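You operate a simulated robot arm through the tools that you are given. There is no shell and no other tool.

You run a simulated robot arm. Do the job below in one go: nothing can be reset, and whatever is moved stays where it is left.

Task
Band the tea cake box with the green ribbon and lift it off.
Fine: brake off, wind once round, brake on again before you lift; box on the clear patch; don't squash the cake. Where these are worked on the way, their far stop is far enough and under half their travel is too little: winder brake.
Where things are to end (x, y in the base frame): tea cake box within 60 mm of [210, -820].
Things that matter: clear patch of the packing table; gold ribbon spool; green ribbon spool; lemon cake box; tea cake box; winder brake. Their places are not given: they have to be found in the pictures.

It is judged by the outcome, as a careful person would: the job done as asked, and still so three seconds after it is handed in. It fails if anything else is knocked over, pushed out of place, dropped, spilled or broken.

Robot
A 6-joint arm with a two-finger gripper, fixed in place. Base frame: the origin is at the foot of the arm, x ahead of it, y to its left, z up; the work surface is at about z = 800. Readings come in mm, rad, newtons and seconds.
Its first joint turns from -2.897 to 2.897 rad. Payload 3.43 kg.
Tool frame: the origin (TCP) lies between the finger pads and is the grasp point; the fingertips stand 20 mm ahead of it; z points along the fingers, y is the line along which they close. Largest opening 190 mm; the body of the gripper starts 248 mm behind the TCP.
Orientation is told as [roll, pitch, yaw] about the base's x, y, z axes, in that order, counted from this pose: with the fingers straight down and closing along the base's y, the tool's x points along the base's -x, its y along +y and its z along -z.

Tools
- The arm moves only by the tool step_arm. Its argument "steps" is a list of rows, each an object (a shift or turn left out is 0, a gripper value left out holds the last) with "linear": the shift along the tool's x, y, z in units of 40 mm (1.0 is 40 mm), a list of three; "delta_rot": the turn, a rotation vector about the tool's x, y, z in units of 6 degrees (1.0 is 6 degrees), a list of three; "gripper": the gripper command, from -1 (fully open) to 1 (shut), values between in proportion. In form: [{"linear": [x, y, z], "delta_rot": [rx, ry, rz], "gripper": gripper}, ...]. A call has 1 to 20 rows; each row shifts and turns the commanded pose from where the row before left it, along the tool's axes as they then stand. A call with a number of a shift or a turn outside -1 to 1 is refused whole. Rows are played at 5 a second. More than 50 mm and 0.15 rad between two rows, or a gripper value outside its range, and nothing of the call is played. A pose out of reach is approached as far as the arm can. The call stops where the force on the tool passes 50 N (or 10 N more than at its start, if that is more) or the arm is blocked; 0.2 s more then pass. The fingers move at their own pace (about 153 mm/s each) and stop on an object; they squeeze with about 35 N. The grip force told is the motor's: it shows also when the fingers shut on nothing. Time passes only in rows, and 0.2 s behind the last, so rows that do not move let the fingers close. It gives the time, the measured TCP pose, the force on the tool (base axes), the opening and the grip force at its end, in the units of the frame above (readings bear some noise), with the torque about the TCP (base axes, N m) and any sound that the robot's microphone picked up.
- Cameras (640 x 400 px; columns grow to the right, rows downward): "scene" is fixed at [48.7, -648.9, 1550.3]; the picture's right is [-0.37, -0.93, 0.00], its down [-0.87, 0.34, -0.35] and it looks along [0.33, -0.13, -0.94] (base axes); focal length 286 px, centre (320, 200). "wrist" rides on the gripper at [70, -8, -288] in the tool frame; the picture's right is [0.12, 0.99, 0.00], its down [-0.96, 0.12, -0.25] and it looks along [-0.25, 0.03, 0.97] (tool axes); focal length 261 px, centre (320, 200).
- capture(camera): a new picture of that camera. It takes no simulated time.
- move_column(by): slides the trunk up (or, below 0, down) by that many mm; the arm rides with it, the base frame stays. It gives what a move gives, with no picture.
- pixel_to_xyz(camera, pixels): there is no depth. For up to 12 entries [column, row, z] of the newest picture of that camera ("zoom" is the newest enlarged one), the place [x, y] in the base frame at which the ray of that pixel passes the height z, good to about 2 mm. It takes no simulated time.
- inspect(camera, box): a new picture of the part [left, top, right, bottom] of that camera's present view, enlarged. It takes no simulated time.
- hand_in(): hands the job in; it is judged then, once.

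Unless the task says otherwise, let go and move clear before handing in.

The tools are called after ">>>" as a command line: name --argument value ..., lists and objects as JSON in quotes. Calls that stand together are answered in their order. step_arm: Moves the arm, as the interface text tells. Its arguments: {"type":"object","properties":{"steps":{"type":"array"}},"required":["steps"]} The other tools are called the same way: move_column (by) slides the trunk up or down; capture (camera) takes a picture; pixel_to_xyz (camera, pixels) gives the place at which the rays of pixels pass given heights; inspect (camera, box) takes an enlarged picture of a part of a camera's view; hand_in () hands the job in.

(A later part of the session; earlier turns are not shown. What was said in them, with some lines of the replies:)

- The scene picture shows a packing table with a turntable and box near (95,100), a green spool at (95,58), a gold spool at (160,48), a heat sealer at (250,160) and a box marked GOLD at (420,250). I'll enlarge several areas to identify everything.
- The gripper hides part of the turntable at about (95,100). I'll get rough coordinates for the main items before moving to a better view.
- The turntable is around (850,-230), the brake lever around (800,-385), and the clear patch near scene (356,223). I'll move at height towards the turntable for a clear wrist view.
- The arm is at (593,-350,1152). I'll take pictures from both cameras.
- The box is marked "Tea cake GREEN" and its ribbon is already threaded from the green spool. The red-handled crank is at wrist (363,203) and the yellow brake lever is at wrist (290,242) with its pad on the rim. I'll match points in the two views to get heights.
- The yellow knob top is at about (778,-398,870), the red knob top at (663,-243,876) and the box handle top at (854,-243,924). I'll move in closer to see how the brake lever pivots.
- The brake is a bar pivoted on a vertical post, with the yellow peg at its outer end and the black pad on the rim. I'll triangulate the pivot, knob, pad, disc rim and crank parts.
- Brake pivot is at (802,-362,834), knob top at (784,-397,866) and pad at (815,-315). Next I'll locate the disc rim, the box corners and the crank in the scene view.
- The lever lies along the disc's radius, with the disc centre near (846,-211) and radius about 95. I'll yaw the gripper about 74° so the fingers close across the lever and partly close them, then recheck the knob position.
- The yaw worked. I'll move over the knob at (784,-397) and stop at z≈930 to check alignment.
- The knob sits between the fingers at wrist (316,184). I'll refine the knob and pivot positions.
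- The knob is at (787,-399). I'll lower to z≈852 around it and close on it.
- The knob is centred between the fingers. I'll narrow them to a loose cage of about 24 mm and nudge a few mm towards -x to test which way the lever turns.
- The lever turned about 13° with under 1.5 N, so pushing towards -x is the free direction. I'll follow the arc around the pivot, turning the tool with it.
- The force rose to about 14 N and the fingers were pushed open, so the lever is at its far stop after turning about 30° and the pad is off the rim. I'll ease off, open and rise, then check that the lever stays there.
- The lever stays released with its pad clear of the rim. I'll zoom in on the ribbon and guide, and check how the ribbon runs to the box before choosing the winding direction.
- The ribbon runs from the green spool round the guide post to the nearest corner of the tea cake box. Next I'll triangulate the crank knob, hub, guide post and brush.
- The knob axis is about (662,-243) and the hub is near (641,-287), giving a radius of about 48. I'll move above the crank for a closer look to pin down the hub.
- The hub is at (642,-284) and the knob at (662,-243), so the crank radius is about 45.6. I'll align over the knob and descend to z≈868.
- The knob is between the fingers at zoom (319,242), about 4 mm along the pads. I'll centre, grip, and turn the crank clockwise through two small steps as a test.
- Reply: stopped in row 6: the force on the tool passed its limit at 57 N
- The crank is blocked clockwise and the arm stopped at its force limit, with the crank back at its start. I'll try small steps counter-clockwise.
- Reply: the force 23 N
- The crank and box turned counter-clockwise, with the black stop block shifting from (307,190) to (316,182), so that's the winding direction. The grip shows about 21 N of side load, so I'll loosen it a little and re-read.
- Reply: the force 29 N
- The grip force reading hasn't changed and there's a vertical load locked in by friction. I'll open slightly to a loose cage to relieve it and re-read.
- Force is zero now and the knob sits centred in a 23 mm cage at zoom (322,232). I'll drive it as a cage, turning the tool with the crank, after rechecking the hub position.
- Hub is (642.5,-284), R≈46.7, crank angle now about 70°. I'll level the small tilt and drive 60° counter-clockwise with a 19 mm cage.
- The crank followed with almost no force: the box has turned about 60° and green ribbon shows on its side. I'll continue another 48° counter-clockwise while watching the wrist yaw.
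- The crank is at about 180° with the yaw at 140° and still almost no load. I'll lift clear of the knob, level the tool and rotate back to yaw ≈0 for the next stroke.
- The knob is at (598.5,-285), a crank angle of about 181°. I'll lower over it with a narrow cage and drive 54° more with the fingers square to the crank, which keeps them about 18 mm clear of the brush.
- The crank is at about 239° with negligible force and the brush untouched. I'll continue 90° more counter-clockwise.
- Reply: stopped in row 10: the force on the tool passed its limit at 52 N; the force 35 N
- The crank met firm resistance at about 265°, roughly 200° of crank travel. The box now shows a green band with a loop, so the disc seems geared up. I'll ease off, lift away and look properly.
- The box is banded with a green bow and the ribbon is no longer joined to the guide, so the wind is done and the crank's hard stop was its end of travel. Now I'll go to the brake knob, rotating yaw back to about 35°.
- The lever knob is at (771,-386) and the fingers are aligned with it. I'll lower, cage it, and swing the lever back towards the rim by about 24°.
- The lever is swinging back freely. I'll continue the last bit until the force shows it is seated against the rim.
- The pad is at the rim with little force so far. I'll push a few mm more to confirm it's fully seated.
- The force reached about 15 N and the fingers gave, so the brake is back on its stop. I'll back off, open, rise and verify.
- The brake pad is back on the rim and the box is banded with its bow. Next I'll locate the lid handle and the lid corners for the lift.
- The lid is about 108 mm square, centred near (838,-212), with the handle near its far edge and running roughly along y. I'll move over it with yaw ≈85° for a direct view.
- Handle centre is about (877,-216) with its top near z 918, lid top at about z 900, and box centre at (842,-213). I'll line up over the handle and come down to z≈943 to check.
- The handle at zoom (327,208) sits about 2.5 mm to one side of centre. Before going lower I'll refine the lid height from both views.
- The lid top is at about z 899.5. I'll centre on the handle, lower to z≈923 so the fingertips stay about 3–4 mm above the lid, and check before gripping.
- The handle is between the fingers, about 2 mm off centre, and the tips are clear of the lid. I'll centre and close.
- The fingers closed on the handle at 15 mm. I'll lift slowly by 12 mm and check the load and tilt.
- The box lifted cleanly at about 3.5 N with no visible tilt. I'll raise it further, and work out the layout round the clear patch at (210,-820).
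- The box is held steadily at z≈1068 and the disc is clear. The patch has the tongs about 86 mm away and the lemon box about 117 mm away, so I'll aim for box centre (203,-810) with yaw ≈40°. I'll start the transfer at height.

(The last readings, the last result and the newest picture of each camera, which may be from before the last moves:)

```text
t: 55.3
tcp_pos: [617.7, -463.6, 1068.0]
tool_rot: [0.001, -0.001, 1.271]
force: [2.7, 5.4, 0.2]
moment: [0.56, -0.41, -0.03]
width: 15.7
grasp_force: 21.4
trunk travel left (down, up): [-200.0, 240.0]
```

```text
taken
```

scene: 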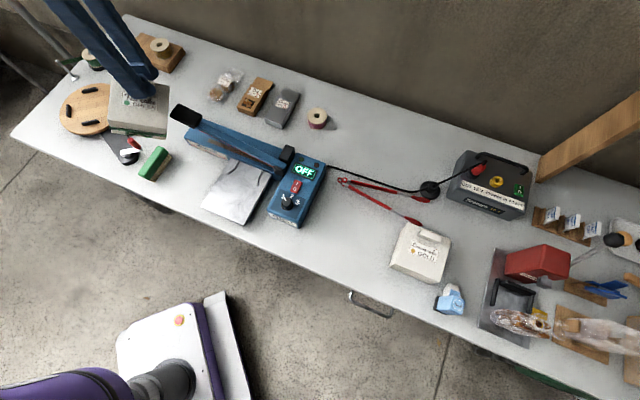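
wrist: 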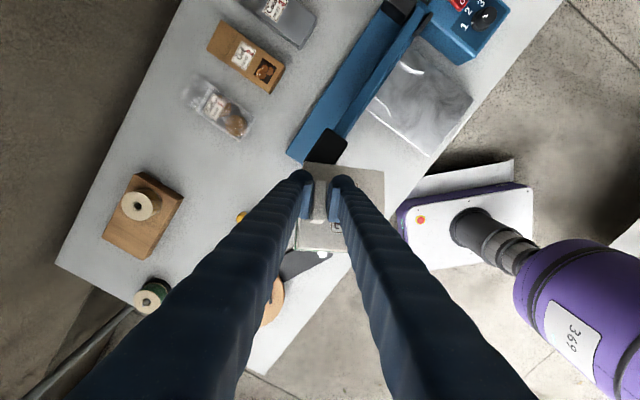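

The side force and moment readings rose slightly. I'll pause for a moment to let things settle and check the box's attitude.

>>> step_arm --steps '[{"gripper": 1}, {"gripper": 1}]'

>>> inspect --camera "scene" --box '[80, 40, 208, 140]'

>>> inspect --camera "wrist" --box '[240, 120, 400, 280]'

```text
t: 55.9
tcp_pos: [617.9, -463.1, 1068.2]
tool_rot: [0.002, 0.001, 1.272]
force: [0.5, 1.9, -2.5]
moment: [0.06, -0.07, -0.02]
width: 15.6
grasp_force: 21.9
trunk travel left (down, up): [-200.0, 240.0]
```

```text
4.00 times, centred on (144, 90) of scene
```

zoom: 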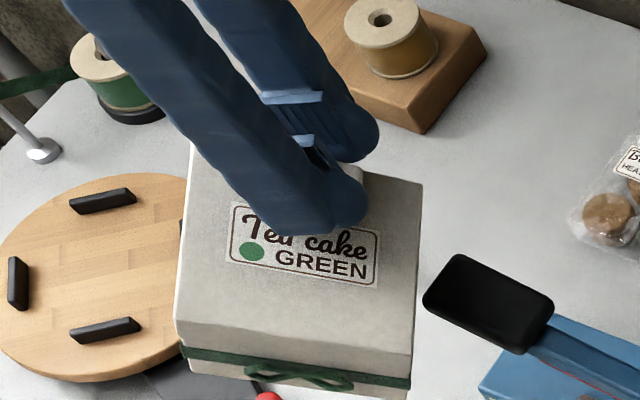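

```text
2.50 times, centred on (320, 200) of wrist
```

zoom: 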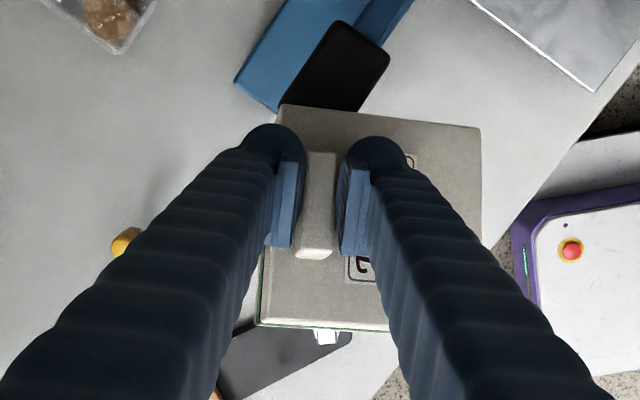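

The readings have settled to about 3 N, but the lid's top edge in the wrist view shrank from about 231 to 197 px, so the box has tilted in the grip. I need to know whether it touched the sealer's black handle, so I'll triangulate that.

>>> pixel_to_xyz --camera "zoom" --pixels '[[335, 22, 850], [335, 22, 950], [389, 55, 850], [389, 55, 950], [285, 105, 1040], [481, 127, 1040], [481, 127, 1010], [257, 325, 1040]]'

>>> pixel_to_xyz --camera "scene" --pixels '[[177.75, 103.75, 850], [177.75, 103.75, 950], [202.25, 115, 850], [202.25, 115, 950], [195.25, 128, 850], [195.25, 128, 950], [169.5, 86.25, 1040], [167, 127.5, 1040], [112.75, 77.5, 1040], [107.75, 120, 1040]]'

```text
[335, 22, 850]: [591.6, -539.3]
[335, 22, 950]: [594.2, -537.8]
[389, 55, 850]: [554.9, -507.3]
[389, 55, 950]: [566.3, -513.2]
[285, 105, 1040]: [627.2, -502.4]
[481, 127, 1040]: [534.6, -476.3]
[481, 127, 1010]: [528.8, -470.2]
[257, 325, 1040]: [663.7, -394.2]
```

```text
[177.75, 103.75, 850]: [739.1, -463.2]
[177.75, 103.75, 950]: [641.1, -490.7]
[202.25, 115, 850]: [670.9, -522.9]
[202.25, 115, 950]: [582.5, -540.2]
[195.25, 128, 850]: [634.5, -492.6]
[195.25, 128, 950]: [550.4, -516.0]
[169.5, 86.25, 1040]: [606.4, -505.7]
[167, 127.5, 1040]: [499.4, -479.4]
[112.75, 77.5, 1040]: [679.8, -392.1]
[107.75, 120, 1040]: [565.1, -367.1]
```

The sealer's raised black handle tops out at about z 937, directly under the box, and the tilted box's lowest edge may be only a few mm above it. I'll raise straight up gently before any more sideways motion.

>>> step_arm --steps '[{"linear": [0, 0, -0.1], "gripper": 1}, {"linear": [0, 0, -0.2]}, {"linear": [0, 0, -0.3]}, {"linear": [0, 0, -0.3]}, {"linear": [0, 0, -0.3]}, {"linear": [0, 0, -0.3]}, {"linear": [0, 0, -0.2]}, {"linear": [0, 0, -0.1]}, {"linear": [0, 0, 0]}]'

>>> inspect --camera "wrist" --box '[240, 120, 400, 280]'

>>> inspect --camera "scene" --box '[80, 40, 240, 140]'

```text
t: 57.9
tcp_pos: [615.4, -462.6, 1140.3]
tool_rot: [0.002, 0.0, 1.274]
force: [-0.2, 0.8, -3.3]
moment: [-0.12, -0.06, -0.01]
width: 15.6
grasp_force: 21.5
trunk travel left (down, up): [-200.0, 240.0]
```

```text
2.50 times, centred on (320, 200) of wrist
```

zoom: 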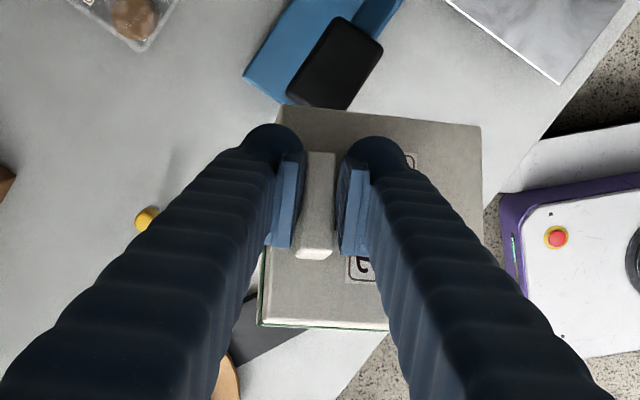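

```text
4.00 times, centred on (160, 90) of scene
```

zoom: 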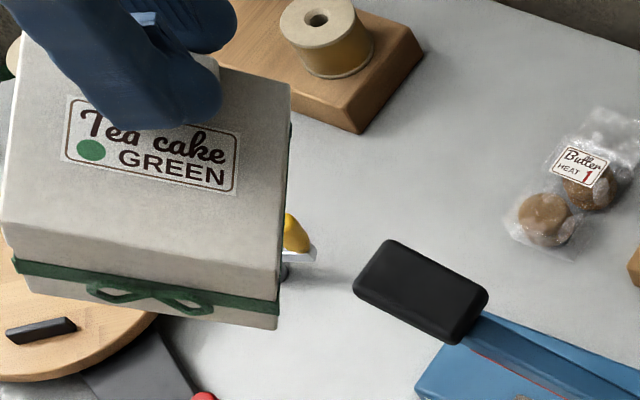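

>>> pixel_to_xyz --camera "wrist" --pixels '[[305.2, 162, 1080], [305.2, 162, 1130], [384.4, 170.8, 1080], [384.4, 170.8, 1130], [294.8, 250.8, 1080], [294.8, 250.8, 1130]]'

>>> pixel_to_xyz --camera "scene" --pixels '[[152.5, 61.25, 1080], [152.5, 61.25, 1130], [148.75, 108.75, 1080], [148.75, 108.75, 1130], [86.25, 48.75, 1080], [86.25, 48.75, 1130], [80, 97.5, 1080], [80, 97.5, 1130]]'

```text
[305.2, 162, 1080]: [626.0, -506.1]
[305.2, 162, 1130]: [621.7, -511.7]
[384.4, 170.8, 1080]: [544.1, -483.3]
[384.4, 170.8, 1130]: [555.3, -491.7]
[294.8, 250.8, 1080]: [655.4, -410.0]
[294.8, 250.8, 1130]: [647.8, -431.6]
```

```text
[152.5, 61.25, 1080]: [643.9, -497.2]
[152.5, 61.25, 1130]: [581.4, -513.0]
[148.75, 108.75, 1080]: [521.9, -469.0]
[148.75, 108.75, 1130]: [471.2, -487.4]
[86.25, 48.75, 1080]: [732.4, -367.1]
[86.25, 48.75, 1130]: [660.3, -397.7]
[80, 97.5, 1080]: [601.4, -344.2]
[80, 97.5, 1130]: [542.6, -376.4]
```

The box's underside must have pressed the sealer's sprung lever, and the lever has now returned to its original place. The box hangs tilted in the grip, so I'll measure that tilt carefully from both views before going on.

>>> capture --camera "scene"

>>> inspect --camera "scene" --box '[70, 35, 170, 125]'

>>> capture --camera "wrist"

>>> inspect --camera "wrist" --box '[270, 140, 400, 270]'

```text
taken
```

scene: 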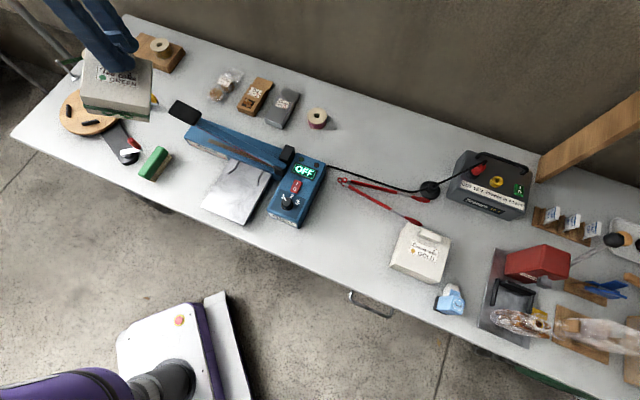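

```text
4.44 times, centred on (120, 80) of scene
```

zoom: 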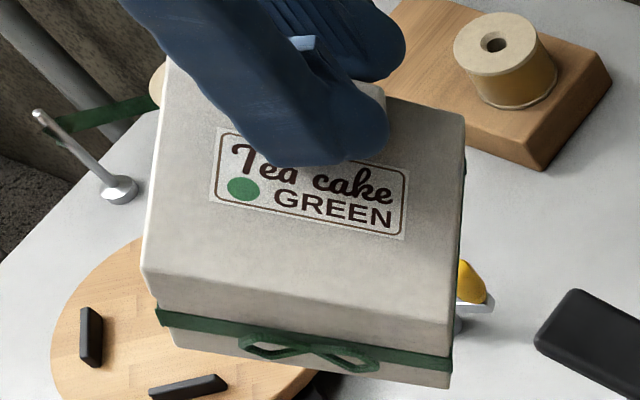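

```text
taken
```

wrist: 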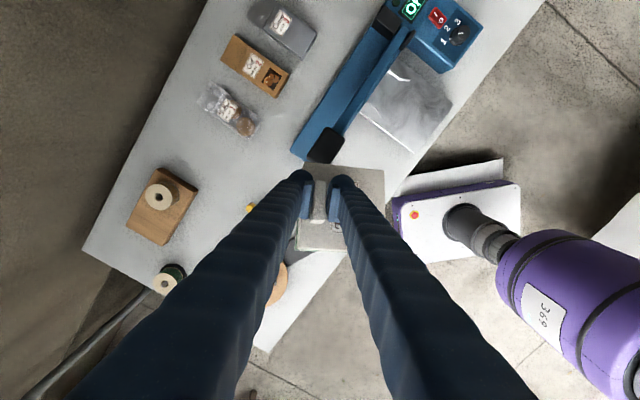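

```text
3.08 times, centred on (335, 205) of wrist
```

zoom: 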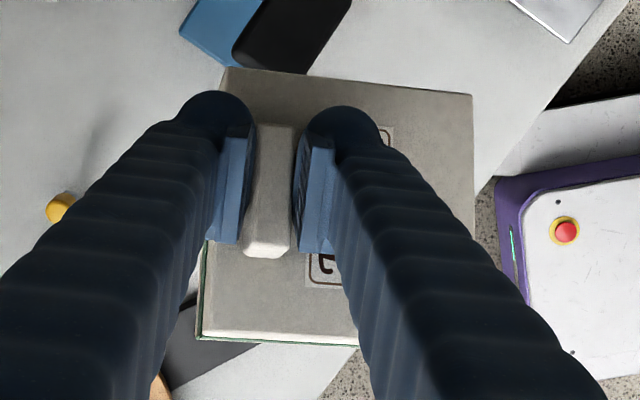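

By solving the lid's corners I get a tilt of about 20–25° about the closing axis (tool +x side low), plus about 6° about the handle. I'll tilt the tool gently the other way to level the box, then recheck.

>>> step_arm --steps '[{"delta_rot": [-0.05, 0.25, 0], "gripper": 1}, {"delta_rot": [-0.1, 0.4, 0]}, {"delta_rot": [-0.1, 0.5, 0]}, {"delta_rot": [-0.1, 0.5, 0]}, {"delta_rot": [-0.1, 0.5, 0]}, {"delta_rot": [-0.1, 0.5, 0]}, {"delta_rot": [-0.1, 0.4, 0]}, {"delta_rot": [-0.05, 0.25, 0]}, {"delta_rot": [0, 0, 0]}]'

>>> capture --camera "scene"

>>> inspect --camera "scene" --box '[70, 35, 170, 125]'

>>> capture --camera "wrist"

```text
t: 59.9
tcp_pos: [616.4, -463.1, 1139.2]
tool_rot: [0.081, 0.345, 1.287]
force: [-0.6, -1.1, -3.9]
moment: [-0.04, -0.1, 0.02]
width: 15.8
grasp_force: 21.9
trunk travel left (down, up): [-200.0, 240.0]
```

```text
taken
```

scene: 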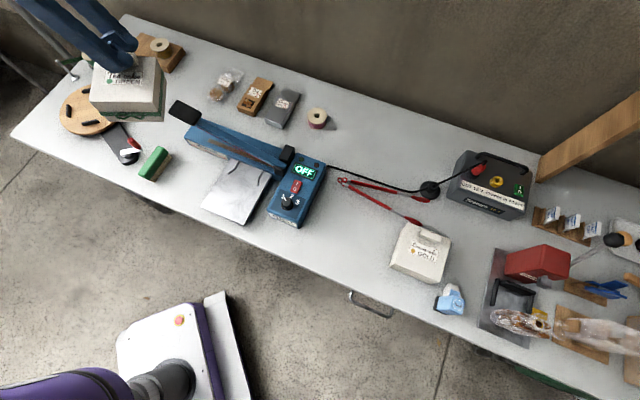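

```text
4.44 times, centred on (120, 80) of scene
```

zoom: 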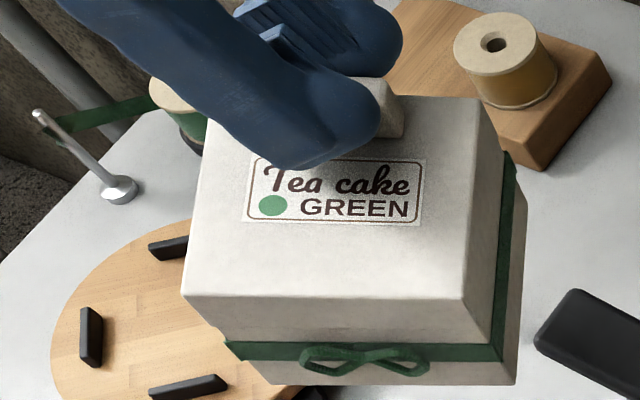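

```text
taken
```

wrist: 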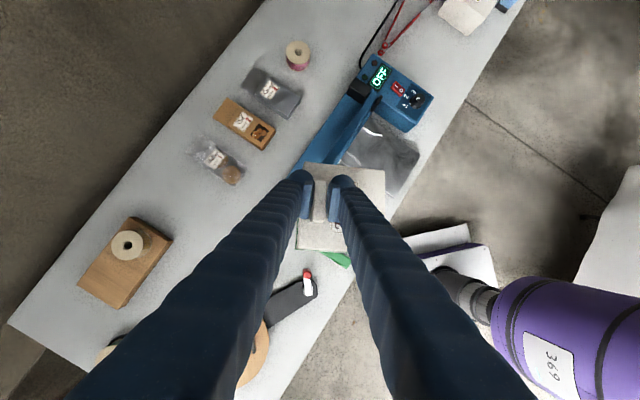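

The box is much closer to level. From the vertical edges' convergence I estimate residuals of about 5° about the closing axis and 4° about the handle, so I'll correct those and recheck.

>>> step_arm --steps '[{"delta_rot": [-0.1, 0.2, 0], "gripper": 1}, {"delta_rot": [-0.2, 0.3, 0]}, {"delta_rot": [-0.2, 0.25, 0]}, {"delta_rot": [-0.1, 0.15, 0]}, {"delta_rot": [0, 0, 0]}]'

>>> inspect --camera "scene" --box '[80, 40, 170, 130]'

>>> inspect --camera "wrist" --box '[270, 140, 400, 270]'

```text
t: 61.1
tcp_pos: [615.2, -463.1, 1138.6]
tool_rot: [0.146, 0.439, 1.297]
force: [-0.6, -0.4, -3.9]
moment: [-0.04, -0.13, 0.01]
width: 15.4
grasp_force: 22.0
trunk travel left (down, up): [-200.0, 240.0]
```

```text
4.44 times, centred on (125, 85) of scene
```

zoom: 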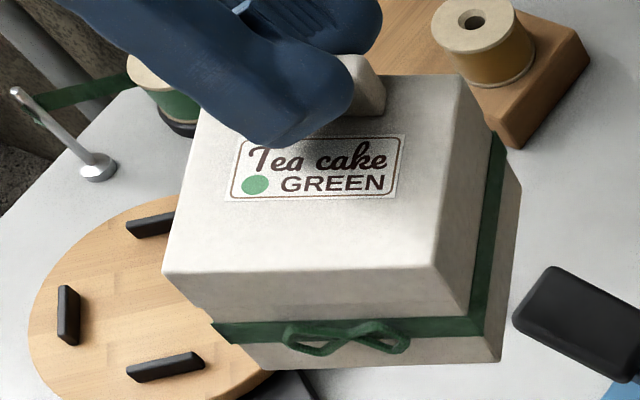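

```text
3.08 times, centred on (335, 205) of wrist
```

zoom: 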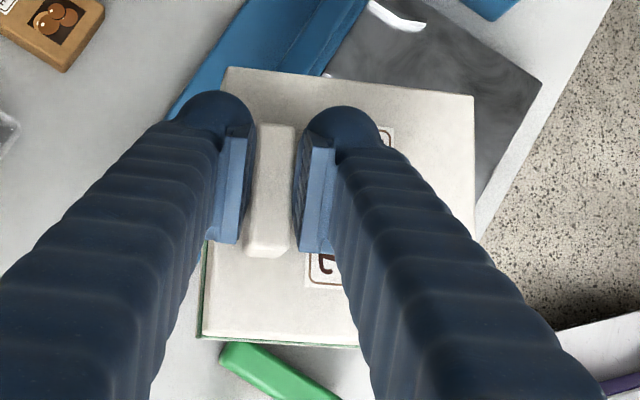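

>>> inspect --camera "scene" --box '[84, 92, 174, 130]'

>>> inspect --camera "scene" --box '[84, 50, 174, 106]'

```text
7.11 times, centred on (129, 111) of scene
```

zoom: 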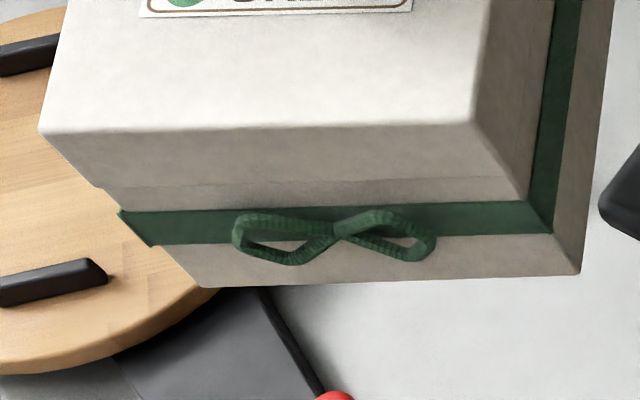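

```text
7.11 times, centred on (129, 78) of scene
```

zoom: 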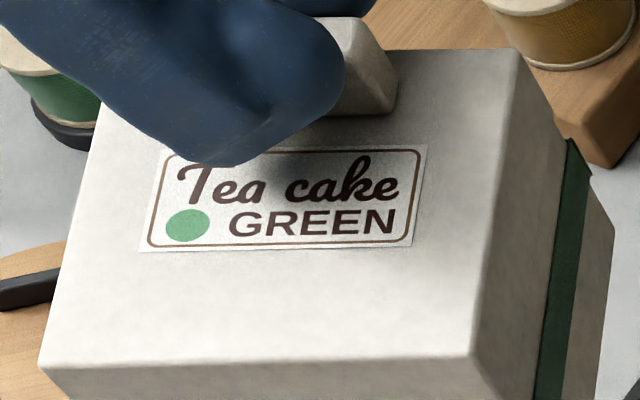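

The handle-axis direction is now level (its edges' vanishing row is -562 against -568 expected), with about 3° left about the closing axis. I'll add that and re-measure the box's position relative to the TCP.

>>> step_arm --steps '[{"delta_rot": [0, 0.25, 0], "gripper": 1}, {"delta_rot": [0, 0.25, 0]}, {"delta_rot": [0, 0, 0]}]'

>>> capture --camera "scene"

>>> capture --camera "wrist"

>>> inspect --camera "wrist" --box '[270, 140, 400, 270]'

>>> inspect --camera "scene" --box '[80, 46, 180, 130]'

```text
t: 61.9
tcp_pos: [617.3, -462.9, 1139.1]
tool_rot: [0.148, 0.492, 1.307]
force: [0.8, -0.2, -3.3]
moment: [-0.03, -0.11, -0.02]
width: 15.6
grasp_force: 22.3
trunk travel left (down, up): [-200.0, 240.0]
```

```text
taken
```

scene: 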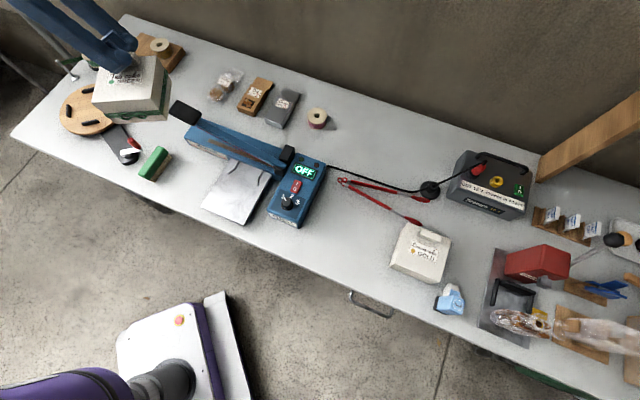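

```text
taken
```

wrist: 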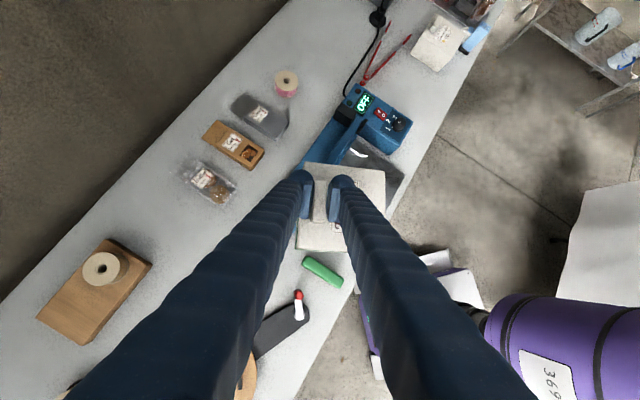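

```text
3.08 times, centred on (335, 205) of wrist
```

zoom: 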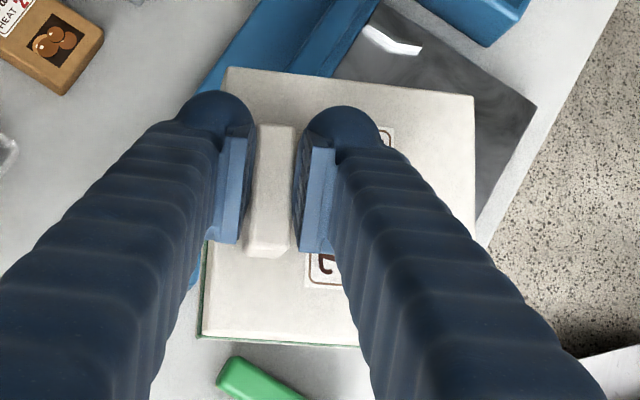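

```text
4.76 times, centred on (130, 88) of scene
```

zoom: 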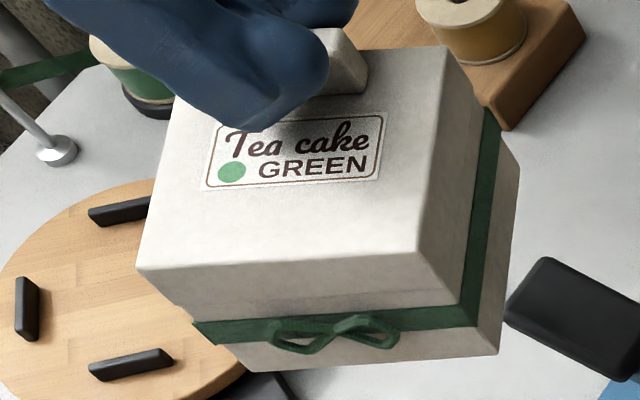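

>>> pixel_to_xyz --camera "wrist" --pixels '[[304.5, 162.1, 1100], [304.5, 162.1, 1130], [385.3, 170.9, 1100], [385.3, 170.9, 1130], [297, 248.8, 1100], [297, 248.8, 1130]]'

>>> pixel_to_xyz --camera "scene" --pixels '[[156.7, 56.1, 1100], [156.7, 56.1, 1130], [150.6, 99.6, 1100], [150.6, 99.6, 1130], [91.6, 102.7, 1100], [91.6, 102.7, 1130]]'

```text
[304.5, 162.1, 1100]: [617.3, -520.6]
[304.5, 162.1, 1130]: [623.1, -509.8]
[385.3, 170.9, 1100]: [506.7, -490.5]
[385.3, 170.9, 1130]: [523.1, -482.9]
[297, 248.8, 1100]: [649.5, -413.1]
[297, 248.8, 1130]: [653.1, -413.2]
```

```text
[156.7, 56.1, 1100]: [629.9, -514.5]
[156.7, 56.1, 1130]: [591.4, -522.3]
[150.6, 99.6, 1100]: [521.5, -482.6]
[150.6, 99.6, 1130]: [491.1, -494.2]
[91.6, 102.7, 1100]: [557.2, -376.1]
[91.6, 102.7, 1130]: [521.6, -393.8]
```

The lid corners agree in both views: level at z≈1109, box centre (581,-450), which is 38 mm from the TCP across the handle. Now I'll get the box height from its bottom corner.

>>> pixel_to_xyz --camera "zoom" --pixels '[[497, 354, 1010], [497, 354, 1030], [497, 354, 1050], [250, 371, 1010], [250, 371, 1030], [250, 371, 1050], [519, 165, 1020], [519, 165, 1040]]'

```text
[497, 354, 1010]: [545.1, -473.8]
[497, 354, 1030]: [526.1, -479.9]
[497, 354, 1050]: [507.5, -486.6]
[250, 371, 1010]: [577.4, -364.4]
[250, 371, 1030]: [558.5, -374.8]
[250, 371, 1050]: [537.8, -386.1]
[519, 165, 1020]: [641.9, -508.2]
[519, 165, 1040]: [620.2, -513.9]
```

Box height is about 68 mm, so its bottom hangs about 98 mm below the TCP, at z≈1041 and well above the sealer. I'll carry it slowly towards the patch, turning gently about the vertical with the tool tilt kept as it is.

>>> step_arm --steps '[{"linear": [0.1512, 0.0898, 0.0953], "gripper": 1}, {"linear": [0.2645, 0.1571, 0.1667]}, {"linear": [0.3779, 0.2244, 0.2382], "delta_rot": [-0.1575, -0.0433, 0.2906]}, {"linear": [0.3856, 0.2089, 0.2401], "delta_rot": [-0.1575, -0.0433, 0.2906]}, {"linear": [0.3928, 0.193, 0.2416], "delta_rot": [-0.1575, -0.0433, 0.2906]}, {"linear": [0.3996, 0.177, 0.2429], "delta_rot": [-0.1575, -0.0433, 0.2906]}, {"linear": [0.4058, 0.1607, 0.2439], "delta_rot": [-0.1575, -0.0433, 0.2906]}, {"linear": [0.4116, 0.1443, 0.2446], "delta_rot": [-0.1575, -0.0433, 0.2906]}, {"linear": [0.25, 0.0766, 0.1469]}, {"linear": [0.1, 0.03, 0.058]}, {"linear": [0, 0, 0]}]'

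>>> capture --camera "scene"

>>> capture --camera "wrist"

```text
t: 64.3
tcp_pos: [500.5, -572.7, 1138.0]
tool_rot: [0.15, 0.49, 1.096]
force: [-0.8, 0.6, -3.3]
moment: [-0.09, -0.12, 0.01]
width: 15.6
grasp_force: 21.7
trunk travel left (down, up): [-200.0, 240.0]
```

```text
taken
```

scene: 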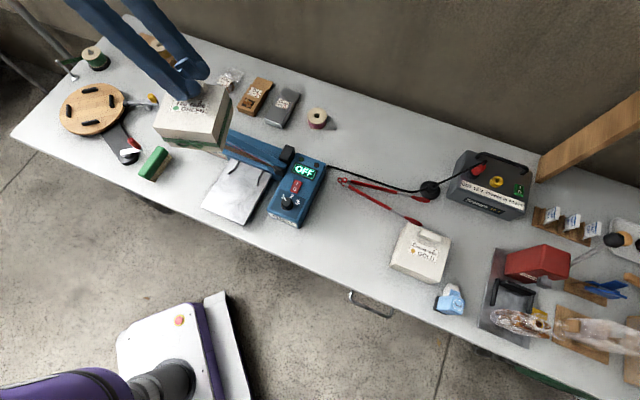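

```text
taken
```

wrist: 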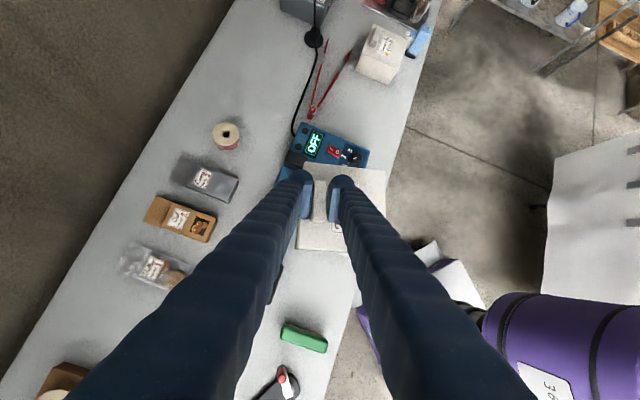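

The box is steady and the tilt hasn't changed. I'll continue along the same line to just short of the patch.

>>> step_arm --steps '[{"linear": [0.1667, 0.051, 0.098], "gripper": 1}, {"linear": [0.2918, 0.0893, 0.1714]}, {"linear": [0.4168, 0.1276, 0.2449], "delta_rot": [-0.1575, -0.0433, 0.2906]}, {"linear": [0.4216, 0.1109, 0.245], "delta_rot": [-0.1575, -0.0433, 0.2906]}, {"linear": [0.4258, 0.0939, 0.2447], "delta_rot": [-0.1575, -0.0433, 0.2906]}, {"linear": [0.4295, 0.0768, 0.2442], "delta_rot": [-0.1575, -0.0433, 0.2906]}, {"linear": [0.4327, 0.0598, 0.2433], "delta_rot": [-0.1575, -0.0433, 0.2906]}, {"linear": [0.4353, 0.0426, 0.2422], "delta_rot": [-0.1575, -0.0433, 0.2906]}, {"linear": [0.4375, 0.0252, 0.2408], "delta_rot": [-0.1575, -0.0433, 0.2906]}, {"linear": [0.4391, 0.008, 0.2391], "delta_rot": [-0.1575, -0.0433, 0.2906]}, {"linear": [0.4401, -0.0093, 0.2371], "delta_rot": [-0.1575, -0.0433, 0.2906]}, {"linear": [0.4407, -0.0266, 0.2348], "delta_rot": [-0.1575, -0.0433, 0.2906]}, {"linear": [0.4406, -0.0439, 0.2323], "delta_rot": [-0.1575, -0.0433, 0.2906]}, {"linear": [0.4401, -0.0611, 0.2294]}, {"linear": [0.4401, -0.0611, 0.2294]}, {"linear": [0.4401, -0.0611, 0.2294]}, {"linear": [0.3081, -0.0428, 0.1606]}, {"linear": [0.176, -0.0244, 0.0918]}, {"linear": [0, 0, 0]}]'

>>> capture --camera "scene"

>>> capture --camera "wrist"

```text
t: 68.3
tcp_pos: [266.5, -798.2, 1141.4]
tool_rot: [0.149, 0.491, 0.712]
force: [-0.5, -0.1, -3.6]
moment: [-0.09, -0.08, -0.01]
width: 15.2
grasp_force: 21.8
trunk travel left (down, up): [-200.0, 240.0]
```

```text
taken
```

scene: 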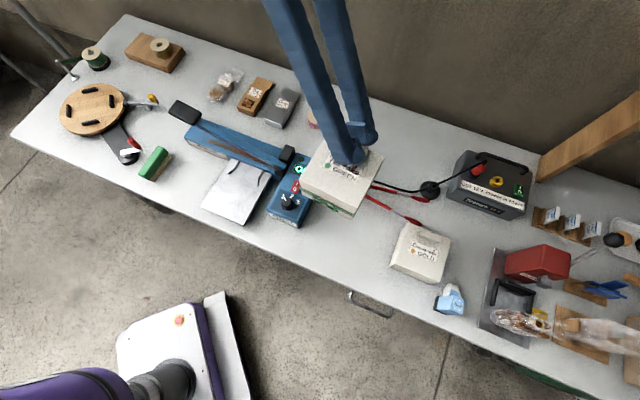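

```text
taken
```

wrist: 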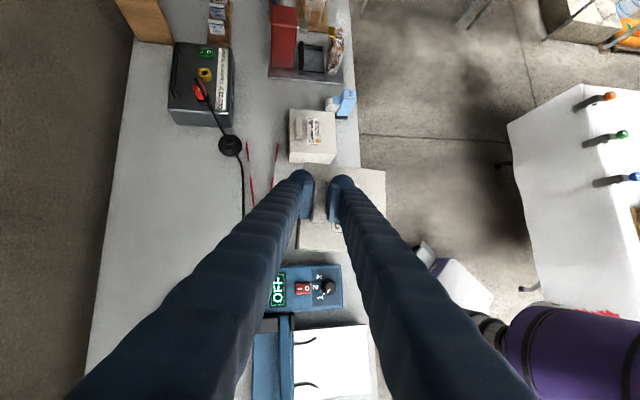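

The arm is at (266,-798) with the box steady. I'll measure the box again in the scene view before the final approach.

>>> inspect --camera "scene" --box '[290, 130, 400, 225]'

>>> inspect --camera "wrist" --box '[270, 140, 400, 270]'

```text
4.21 times, centred on (345, 178) of scene
```

zoom: 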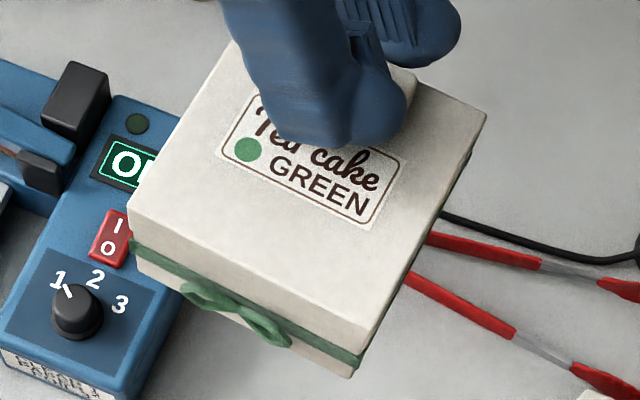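

```text
3.08 times, centred on (335, 205) of wrist
```

zoom: 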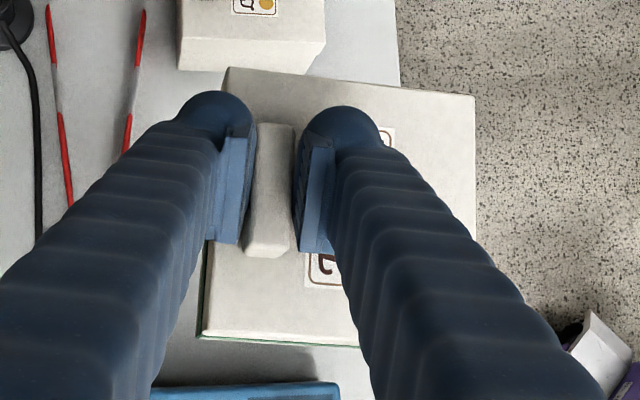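

The box is level, since its vertical edges converge as they should, and it sits the same in the grip. I'll move the last 59 mm to put the box centre over (203,-810), then descend to about z 960.

>>> step_arm --steps '[{"linear": [0.1935, -0.0358, 0.0995], "gripper": 1}, {"linear": [0.387, -0.0716, 0.199]}, {"linear": [0.4515, -0.0836, 0.2322]}, {"linear": [0.258, -0.0478, 0.1327]}, {"linear": [0, 0, 0]}, {"linear": [-0.1181, -0.0325, 0.218]}, {"linear": [-0.2362, -0.065, 0.4359]}, {"linear": [-0.2362, -0.065, 0.4359]}, {"linear": [-0.2362, -0.065, 0.4359]}, {"linear": [-0.2362, -0.065, 0.4359]}, {"linear": [-0.2362, -0.065, 0.4359]}, {"linear": [-0.2362, -0.065, 0.4359]}, {"linear": [-0.2362, -0.065, 0.4359]}, {"linear": [-0.2362, -0.065, 0.4359]}, {"linear": [-0.1181, -0.0325, 0.218]}, {"linear": [0, 0, 0]}]'

>>> capture --camera "scene"

>>> inspect --camera "scene" --box '[290, 160, 440, 280]'

>>> capture --camera "wrist"

```text
t: 71.7
tcp_pos: [226.7, -840.4, 961.1]
tool_rot: [0.15, 0.491, 0.714]
force: [1.1, -0.5, -2.4]
moment: [-0.11, -0.05, 0.01]
width: 15.4
grasp_force: 21.9
trunk travel left (down, up): [-200.0, 240.0]
```

```text
taken
```

scene: 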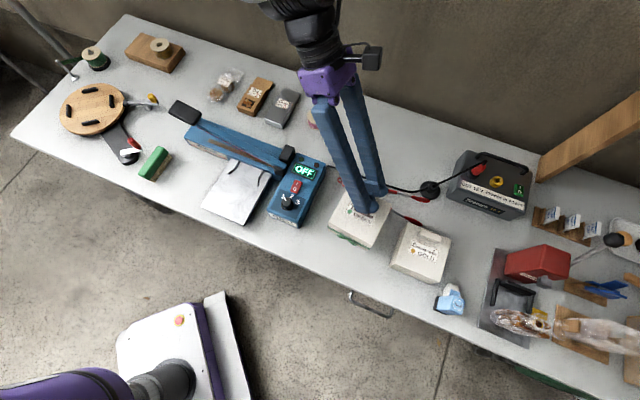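

```text
3.33 times, centred on (365, 220) of scene
```

zoom: 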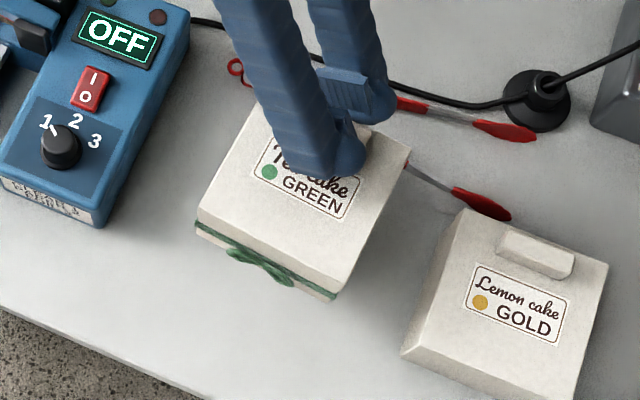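

```text
taken
```

wrist: 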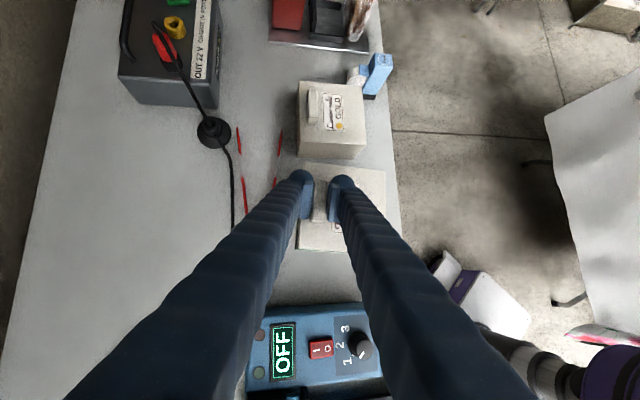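

>>> pixel_to_xyz --camera "scene" --pixels '[[328.1, 224.5, 931], [370.4, 247, 931], [392, 205, 931], [384.9, 218.8, 805], [391, 266, 800], [409, 224, 868], [395, 213, 803]]'

>>> pixel_to_xyz --camera "wrist" --pixels '[[304.5, 162.1, 931], [385.3, 170.9, 931], [297, 248.8, 931], [275, 180, 805], [281, 135, 805], [299, 155, 870], [366, 158, 870]]'

```text
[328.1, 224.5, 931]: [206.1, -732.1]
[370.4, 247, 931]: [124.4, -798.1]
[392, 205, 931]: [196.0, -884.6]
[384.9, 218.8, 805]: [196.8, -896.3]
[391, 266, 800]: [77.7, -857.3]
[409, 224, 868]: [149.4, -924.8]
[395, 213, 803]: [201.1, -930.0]
```

```text
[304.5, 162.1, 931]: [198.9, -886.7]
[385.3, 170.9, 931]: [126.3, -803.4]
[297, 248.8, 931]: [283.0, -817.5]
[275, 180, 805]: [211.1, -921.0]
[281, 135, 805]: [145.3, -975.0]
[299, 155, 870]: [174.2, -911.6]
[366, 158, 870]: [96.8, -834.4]
```

The box centre is over (203,-809), about 28 mm clear of the tongs and 60 mm clear of the lemon box. I'll lower to just above the table.

>>> step_arm --steps '[{"linear": [-0.1417, -0.039, 0.2615], "gripper": 1}, {"linear": [-0.189, -0.052, 0.3487]}, {"linear": [-0.1417, -0.039, 0.2615]}, {"linear": [-0.0945, -0.026, 0.1744]}, {"linear": [-0.047, -0.013, 0.087]}, {"linear": [0, 0, 0]}]'

>>> inspect --camera "scene" --box '[310, 180, 420, 270]'

```text
t: 73.1
tcp_pos: [225.9, -840.9, 908.6]
tool_rot: [0.15, 0.491, 0.713]
force: [0.8, 0.0, -3.1]
moment: [-0.09, -0.08, -0.03]
width: 15.4
grasp_force: 22.8
trunk travel left (down, up): [-200.0, 240.0]
```

```text
4.44 times, centred on (365, 225) of scene
```

zoom: 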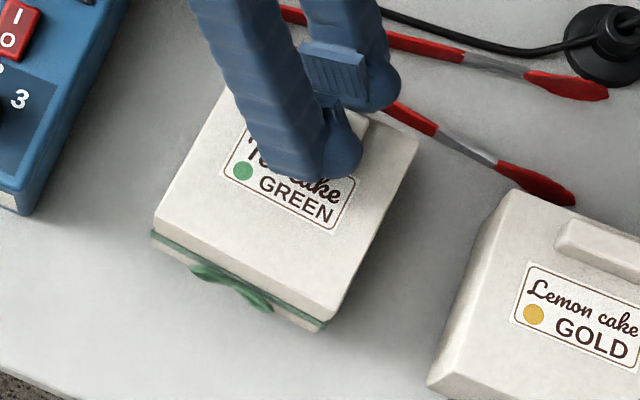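

The box is just above the table with the force still about -3 N. I'll lower in 2 mm steps and watch for contact.

>>> step_arm --steps '[{"linear": [-0.0236, -0.0065, 0.0436], "gripper": 1}, {"linear": [-0.0236, -0.0065, 0.0436]}, {"linear": [-0.0236, -0.0065, 0.0436]}, {"linear": [-0.0236, -0.0065, 0.0436]}, {"linear": [0, 0, 0]}]'

```text
t: 74.3
tcp_pos: [226.4, -839.2, 901.2]
tool_rot: [0.151, 0.493, 0.714]
force: [-0.4, -0.5, -3.6]
moment: [-0.11, -0.05, 0.01]
width: 15.6
grasp_force: 21.7
trunk travel left (down, up): [-200.0, 240.0]
```

>>> step_arm --steps '[{"linear": [-0.0236, -0.0065, 0.0436], "gripper": 1}, {"linear": [0, 0, 0]}]'

>>> step_arm --steps '[{"linear": [-0.0177, -0.0049, 0.0327], "gripper": 1}, {"linear": [0, 0, 0]}]'

```text
t: 74.9
tcp_pos: [226.1, -841.2, 899.0]
tool_rot: [0.152, 0.492, 0.713]
force: [-0.3, 1.2, -1.1]
moment: [-0.13, -0.02, -0.02]
width: 15.7
grasp_force: 21.6
trunk travel left (down, up): [-200.0, 240.0]
```

```text
t: 75.5
tcp_pos: [225.4, -839.4, 898.4]
tool_rot: [0.15, 0.493, 0.714]
force: [-0.1, 1.5, 8.8]
moment: [-0.41, 0.25, -0.03]
width: 15.2
grasp_force: 22.0
trunk travel left (down, up): [-200.0, 240.0]
```

The box has touched down with about 12 N of contact on one edge. I'll ease up half a millimetre and open the fingers in stages.

>>> step_arm --steps '[{"linear": [0.0059, 0.0016, -0.0109], "gripper": 1}, {"gripper": 0.82}, {"gripper": 0.75}, {"gripper": 0.65}, {"gripper": 0.5}, {"gripper": 0.5}]'

>>> inspect --camera "scene" --box '[310, 180, 420, 270]'

>>> inspect --camera "wrist" --box '[260, 130, 400, 270]'

```text
t: 76.9
tcp_pos: [226.6, -840.0, 897.6]
tool_rot: [0.151, 0.492, 0.713]
force: [0.0, 0.1, 0.5]
moment: [-0.04, 0.0, 0.01]
width: 47.5
grasp_force: 0.1
trunk travel left (down, up): [-200.0, 240.0]
```

```text
4.44 times, centred on (365, 225) of scene
```

zoom: 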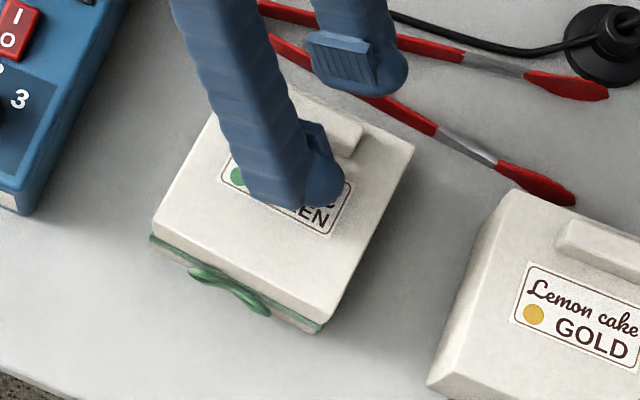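

```text
2.86 times, centred on (330, 200) of wrist
```

zoom: 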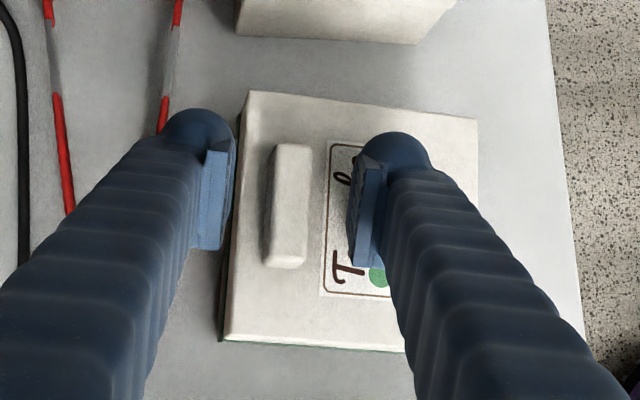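

The box is released and sits on the table, with zero force on the tool. I'll rise straight up and clear.

>>> step_arm --steps '[{"linear": [0.1181, 0.0325, -0.218], "gripper": 0.45}, {"linear": [0.2362, 0.065, -0.4359]}, {"linear": [0.3307, 0.091, -0.6103]}, {"linear": [0.3307, 0.091, -0.6103]}, {"linear": [0.3307, 0.091, -0.6103]}, {"linear": [0.3307, 0.091, -0.6103]}, {"linear": [0.3307, 0.091, -0.6103]}, {"linear": [0.3307, 0.091, -0.6103]}, {"linear": [0, 0, 0]}]'

>>> capture --camera "scene"

>>> inspect --camera "scene" --box '[290, 160, 440, 280]'

>>> capture --camera "wrist"

```text
t: 78.9
tcp_pos: [227.2, -841.8, 1092.3]
tool_rot: [0.15, 0.494, 0.714]
force: [-0.5, -0.4, -0.2]
moment: [-0.01, -0.01, 0.02]
width: 52.3
grasp_force: 0.1
trunk travel left (down, up): [-200.0, 240.0]
```

```text
taken
```

scene: 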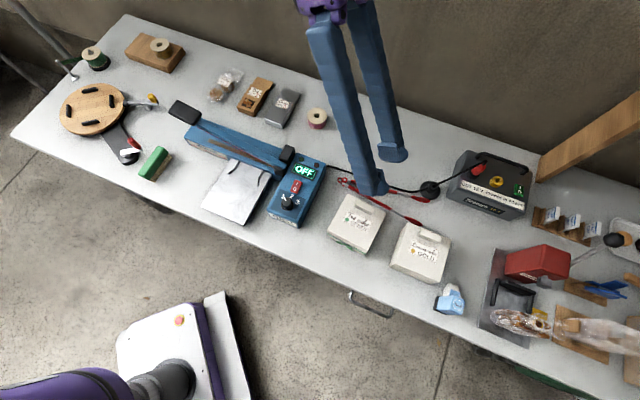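

```text
3.33 times, centred on (365, 220) of scene
```

zoom: 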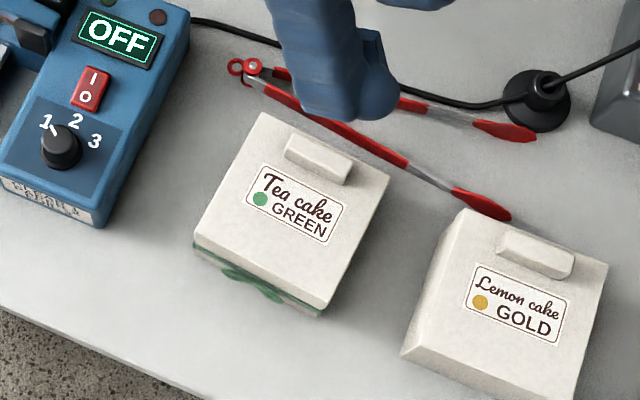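

```text
taken
```

wrist: 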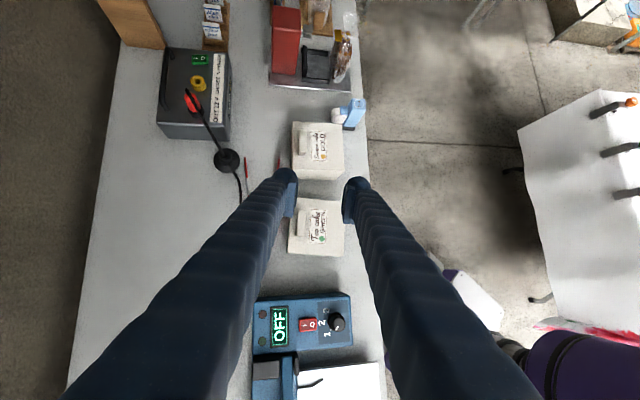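

The box sits flat on the patch with its band and bow. I'll verify its position and check the winder, sealer and other items against their original places.

>>> pixel_to_xyz --camera "zoom" --pixels '[[263, 112, 868], [390, 178, 868], [322, 312, 868], [195, 243, 868]]'

>>> inspect --camera "scene" --box '[30, 30, 230, 190]'

>>> inspect --camera "scene" --box '[120, 60, 360, 210]'

>>> inspect --camera "scene" --box '[100, 80, 180, 130]'

```text
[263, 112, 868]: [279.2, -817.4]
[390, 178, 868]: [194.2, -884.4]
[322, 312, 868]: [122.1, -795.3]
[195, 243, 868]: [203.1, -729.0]
```

```text
2.50 times, centred on (130, 110) of scene
```

zoom: 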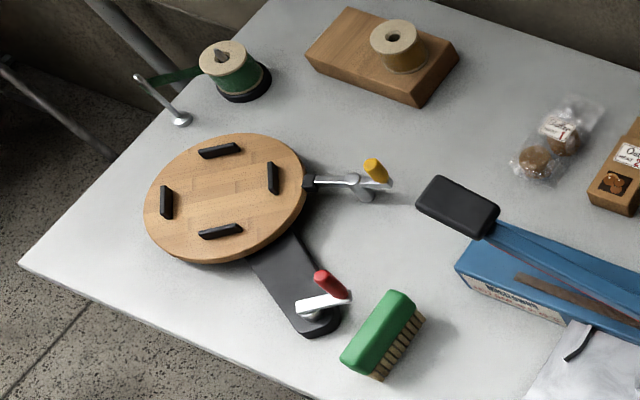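

```text
2.67 times, centred on (240, 135) of scene
```

zoom: 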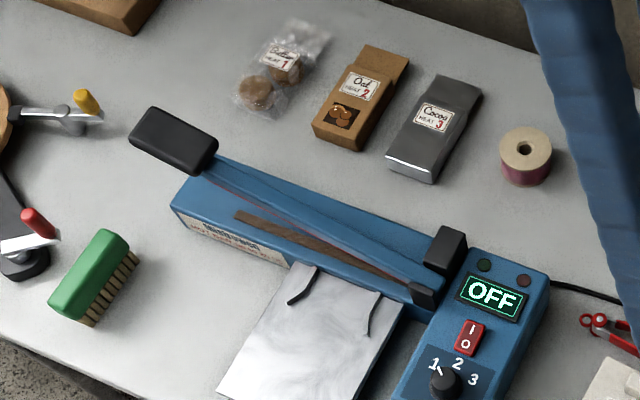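

```text
8.00 times, centred on (140, 105) of scene
```

zoom: 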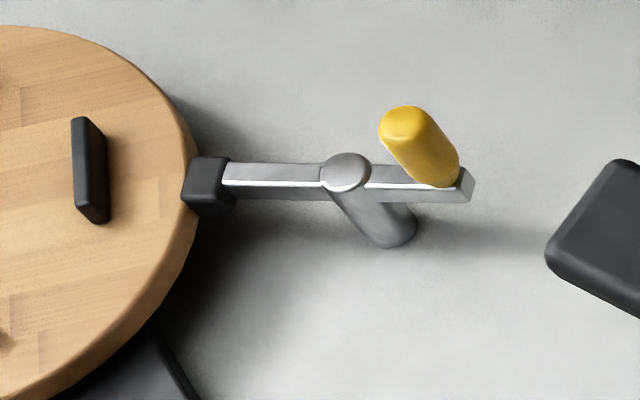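

The box centre is at about (200,-807), some 17 mm from the target. It is banded and upright; the brake pad is on the rim, the sealer lever and everything else are in their original places, and the gripper is open and clear. I'll hand in.

>>> hand_in

```text
The job is handed in.
```

The tea cake box is banded with green ribbon and stands upright on the clear patch. It sits at about (200, -807), roughly 17 mm from the target.

- **Brake:** I pushed it off to its far stop, and pushed it back on to its stop before lifting.
- **Winding:** I turned the crank counter-clockwise until it reached a hard stop after about 200° of crank travel. By then the box had gone once round (a little over, by its label). The ribbon had tied into a bow and come free of the guide. My first try, clockwise, was blocked from the start and stopped at the 50 N force limit, with no sign of movement.
- **Sealer bump:** While carrying the box I took it too low over the heat sealer. It pressed the raised handle down, and the box tilted 20–25° in the grip. The handle sprang back to where it was. I lifted the box clear, levelled it and set it down gently, with about 12 N on one edge at touchdown.
- **The cake:** I gripped only the lid handle, never the box sides. I can't see inside, so I can't confirm the tilt left the cake undisturbed.

In the last pictures nothing else had moved, and the gripper was open and clear when I handed in.
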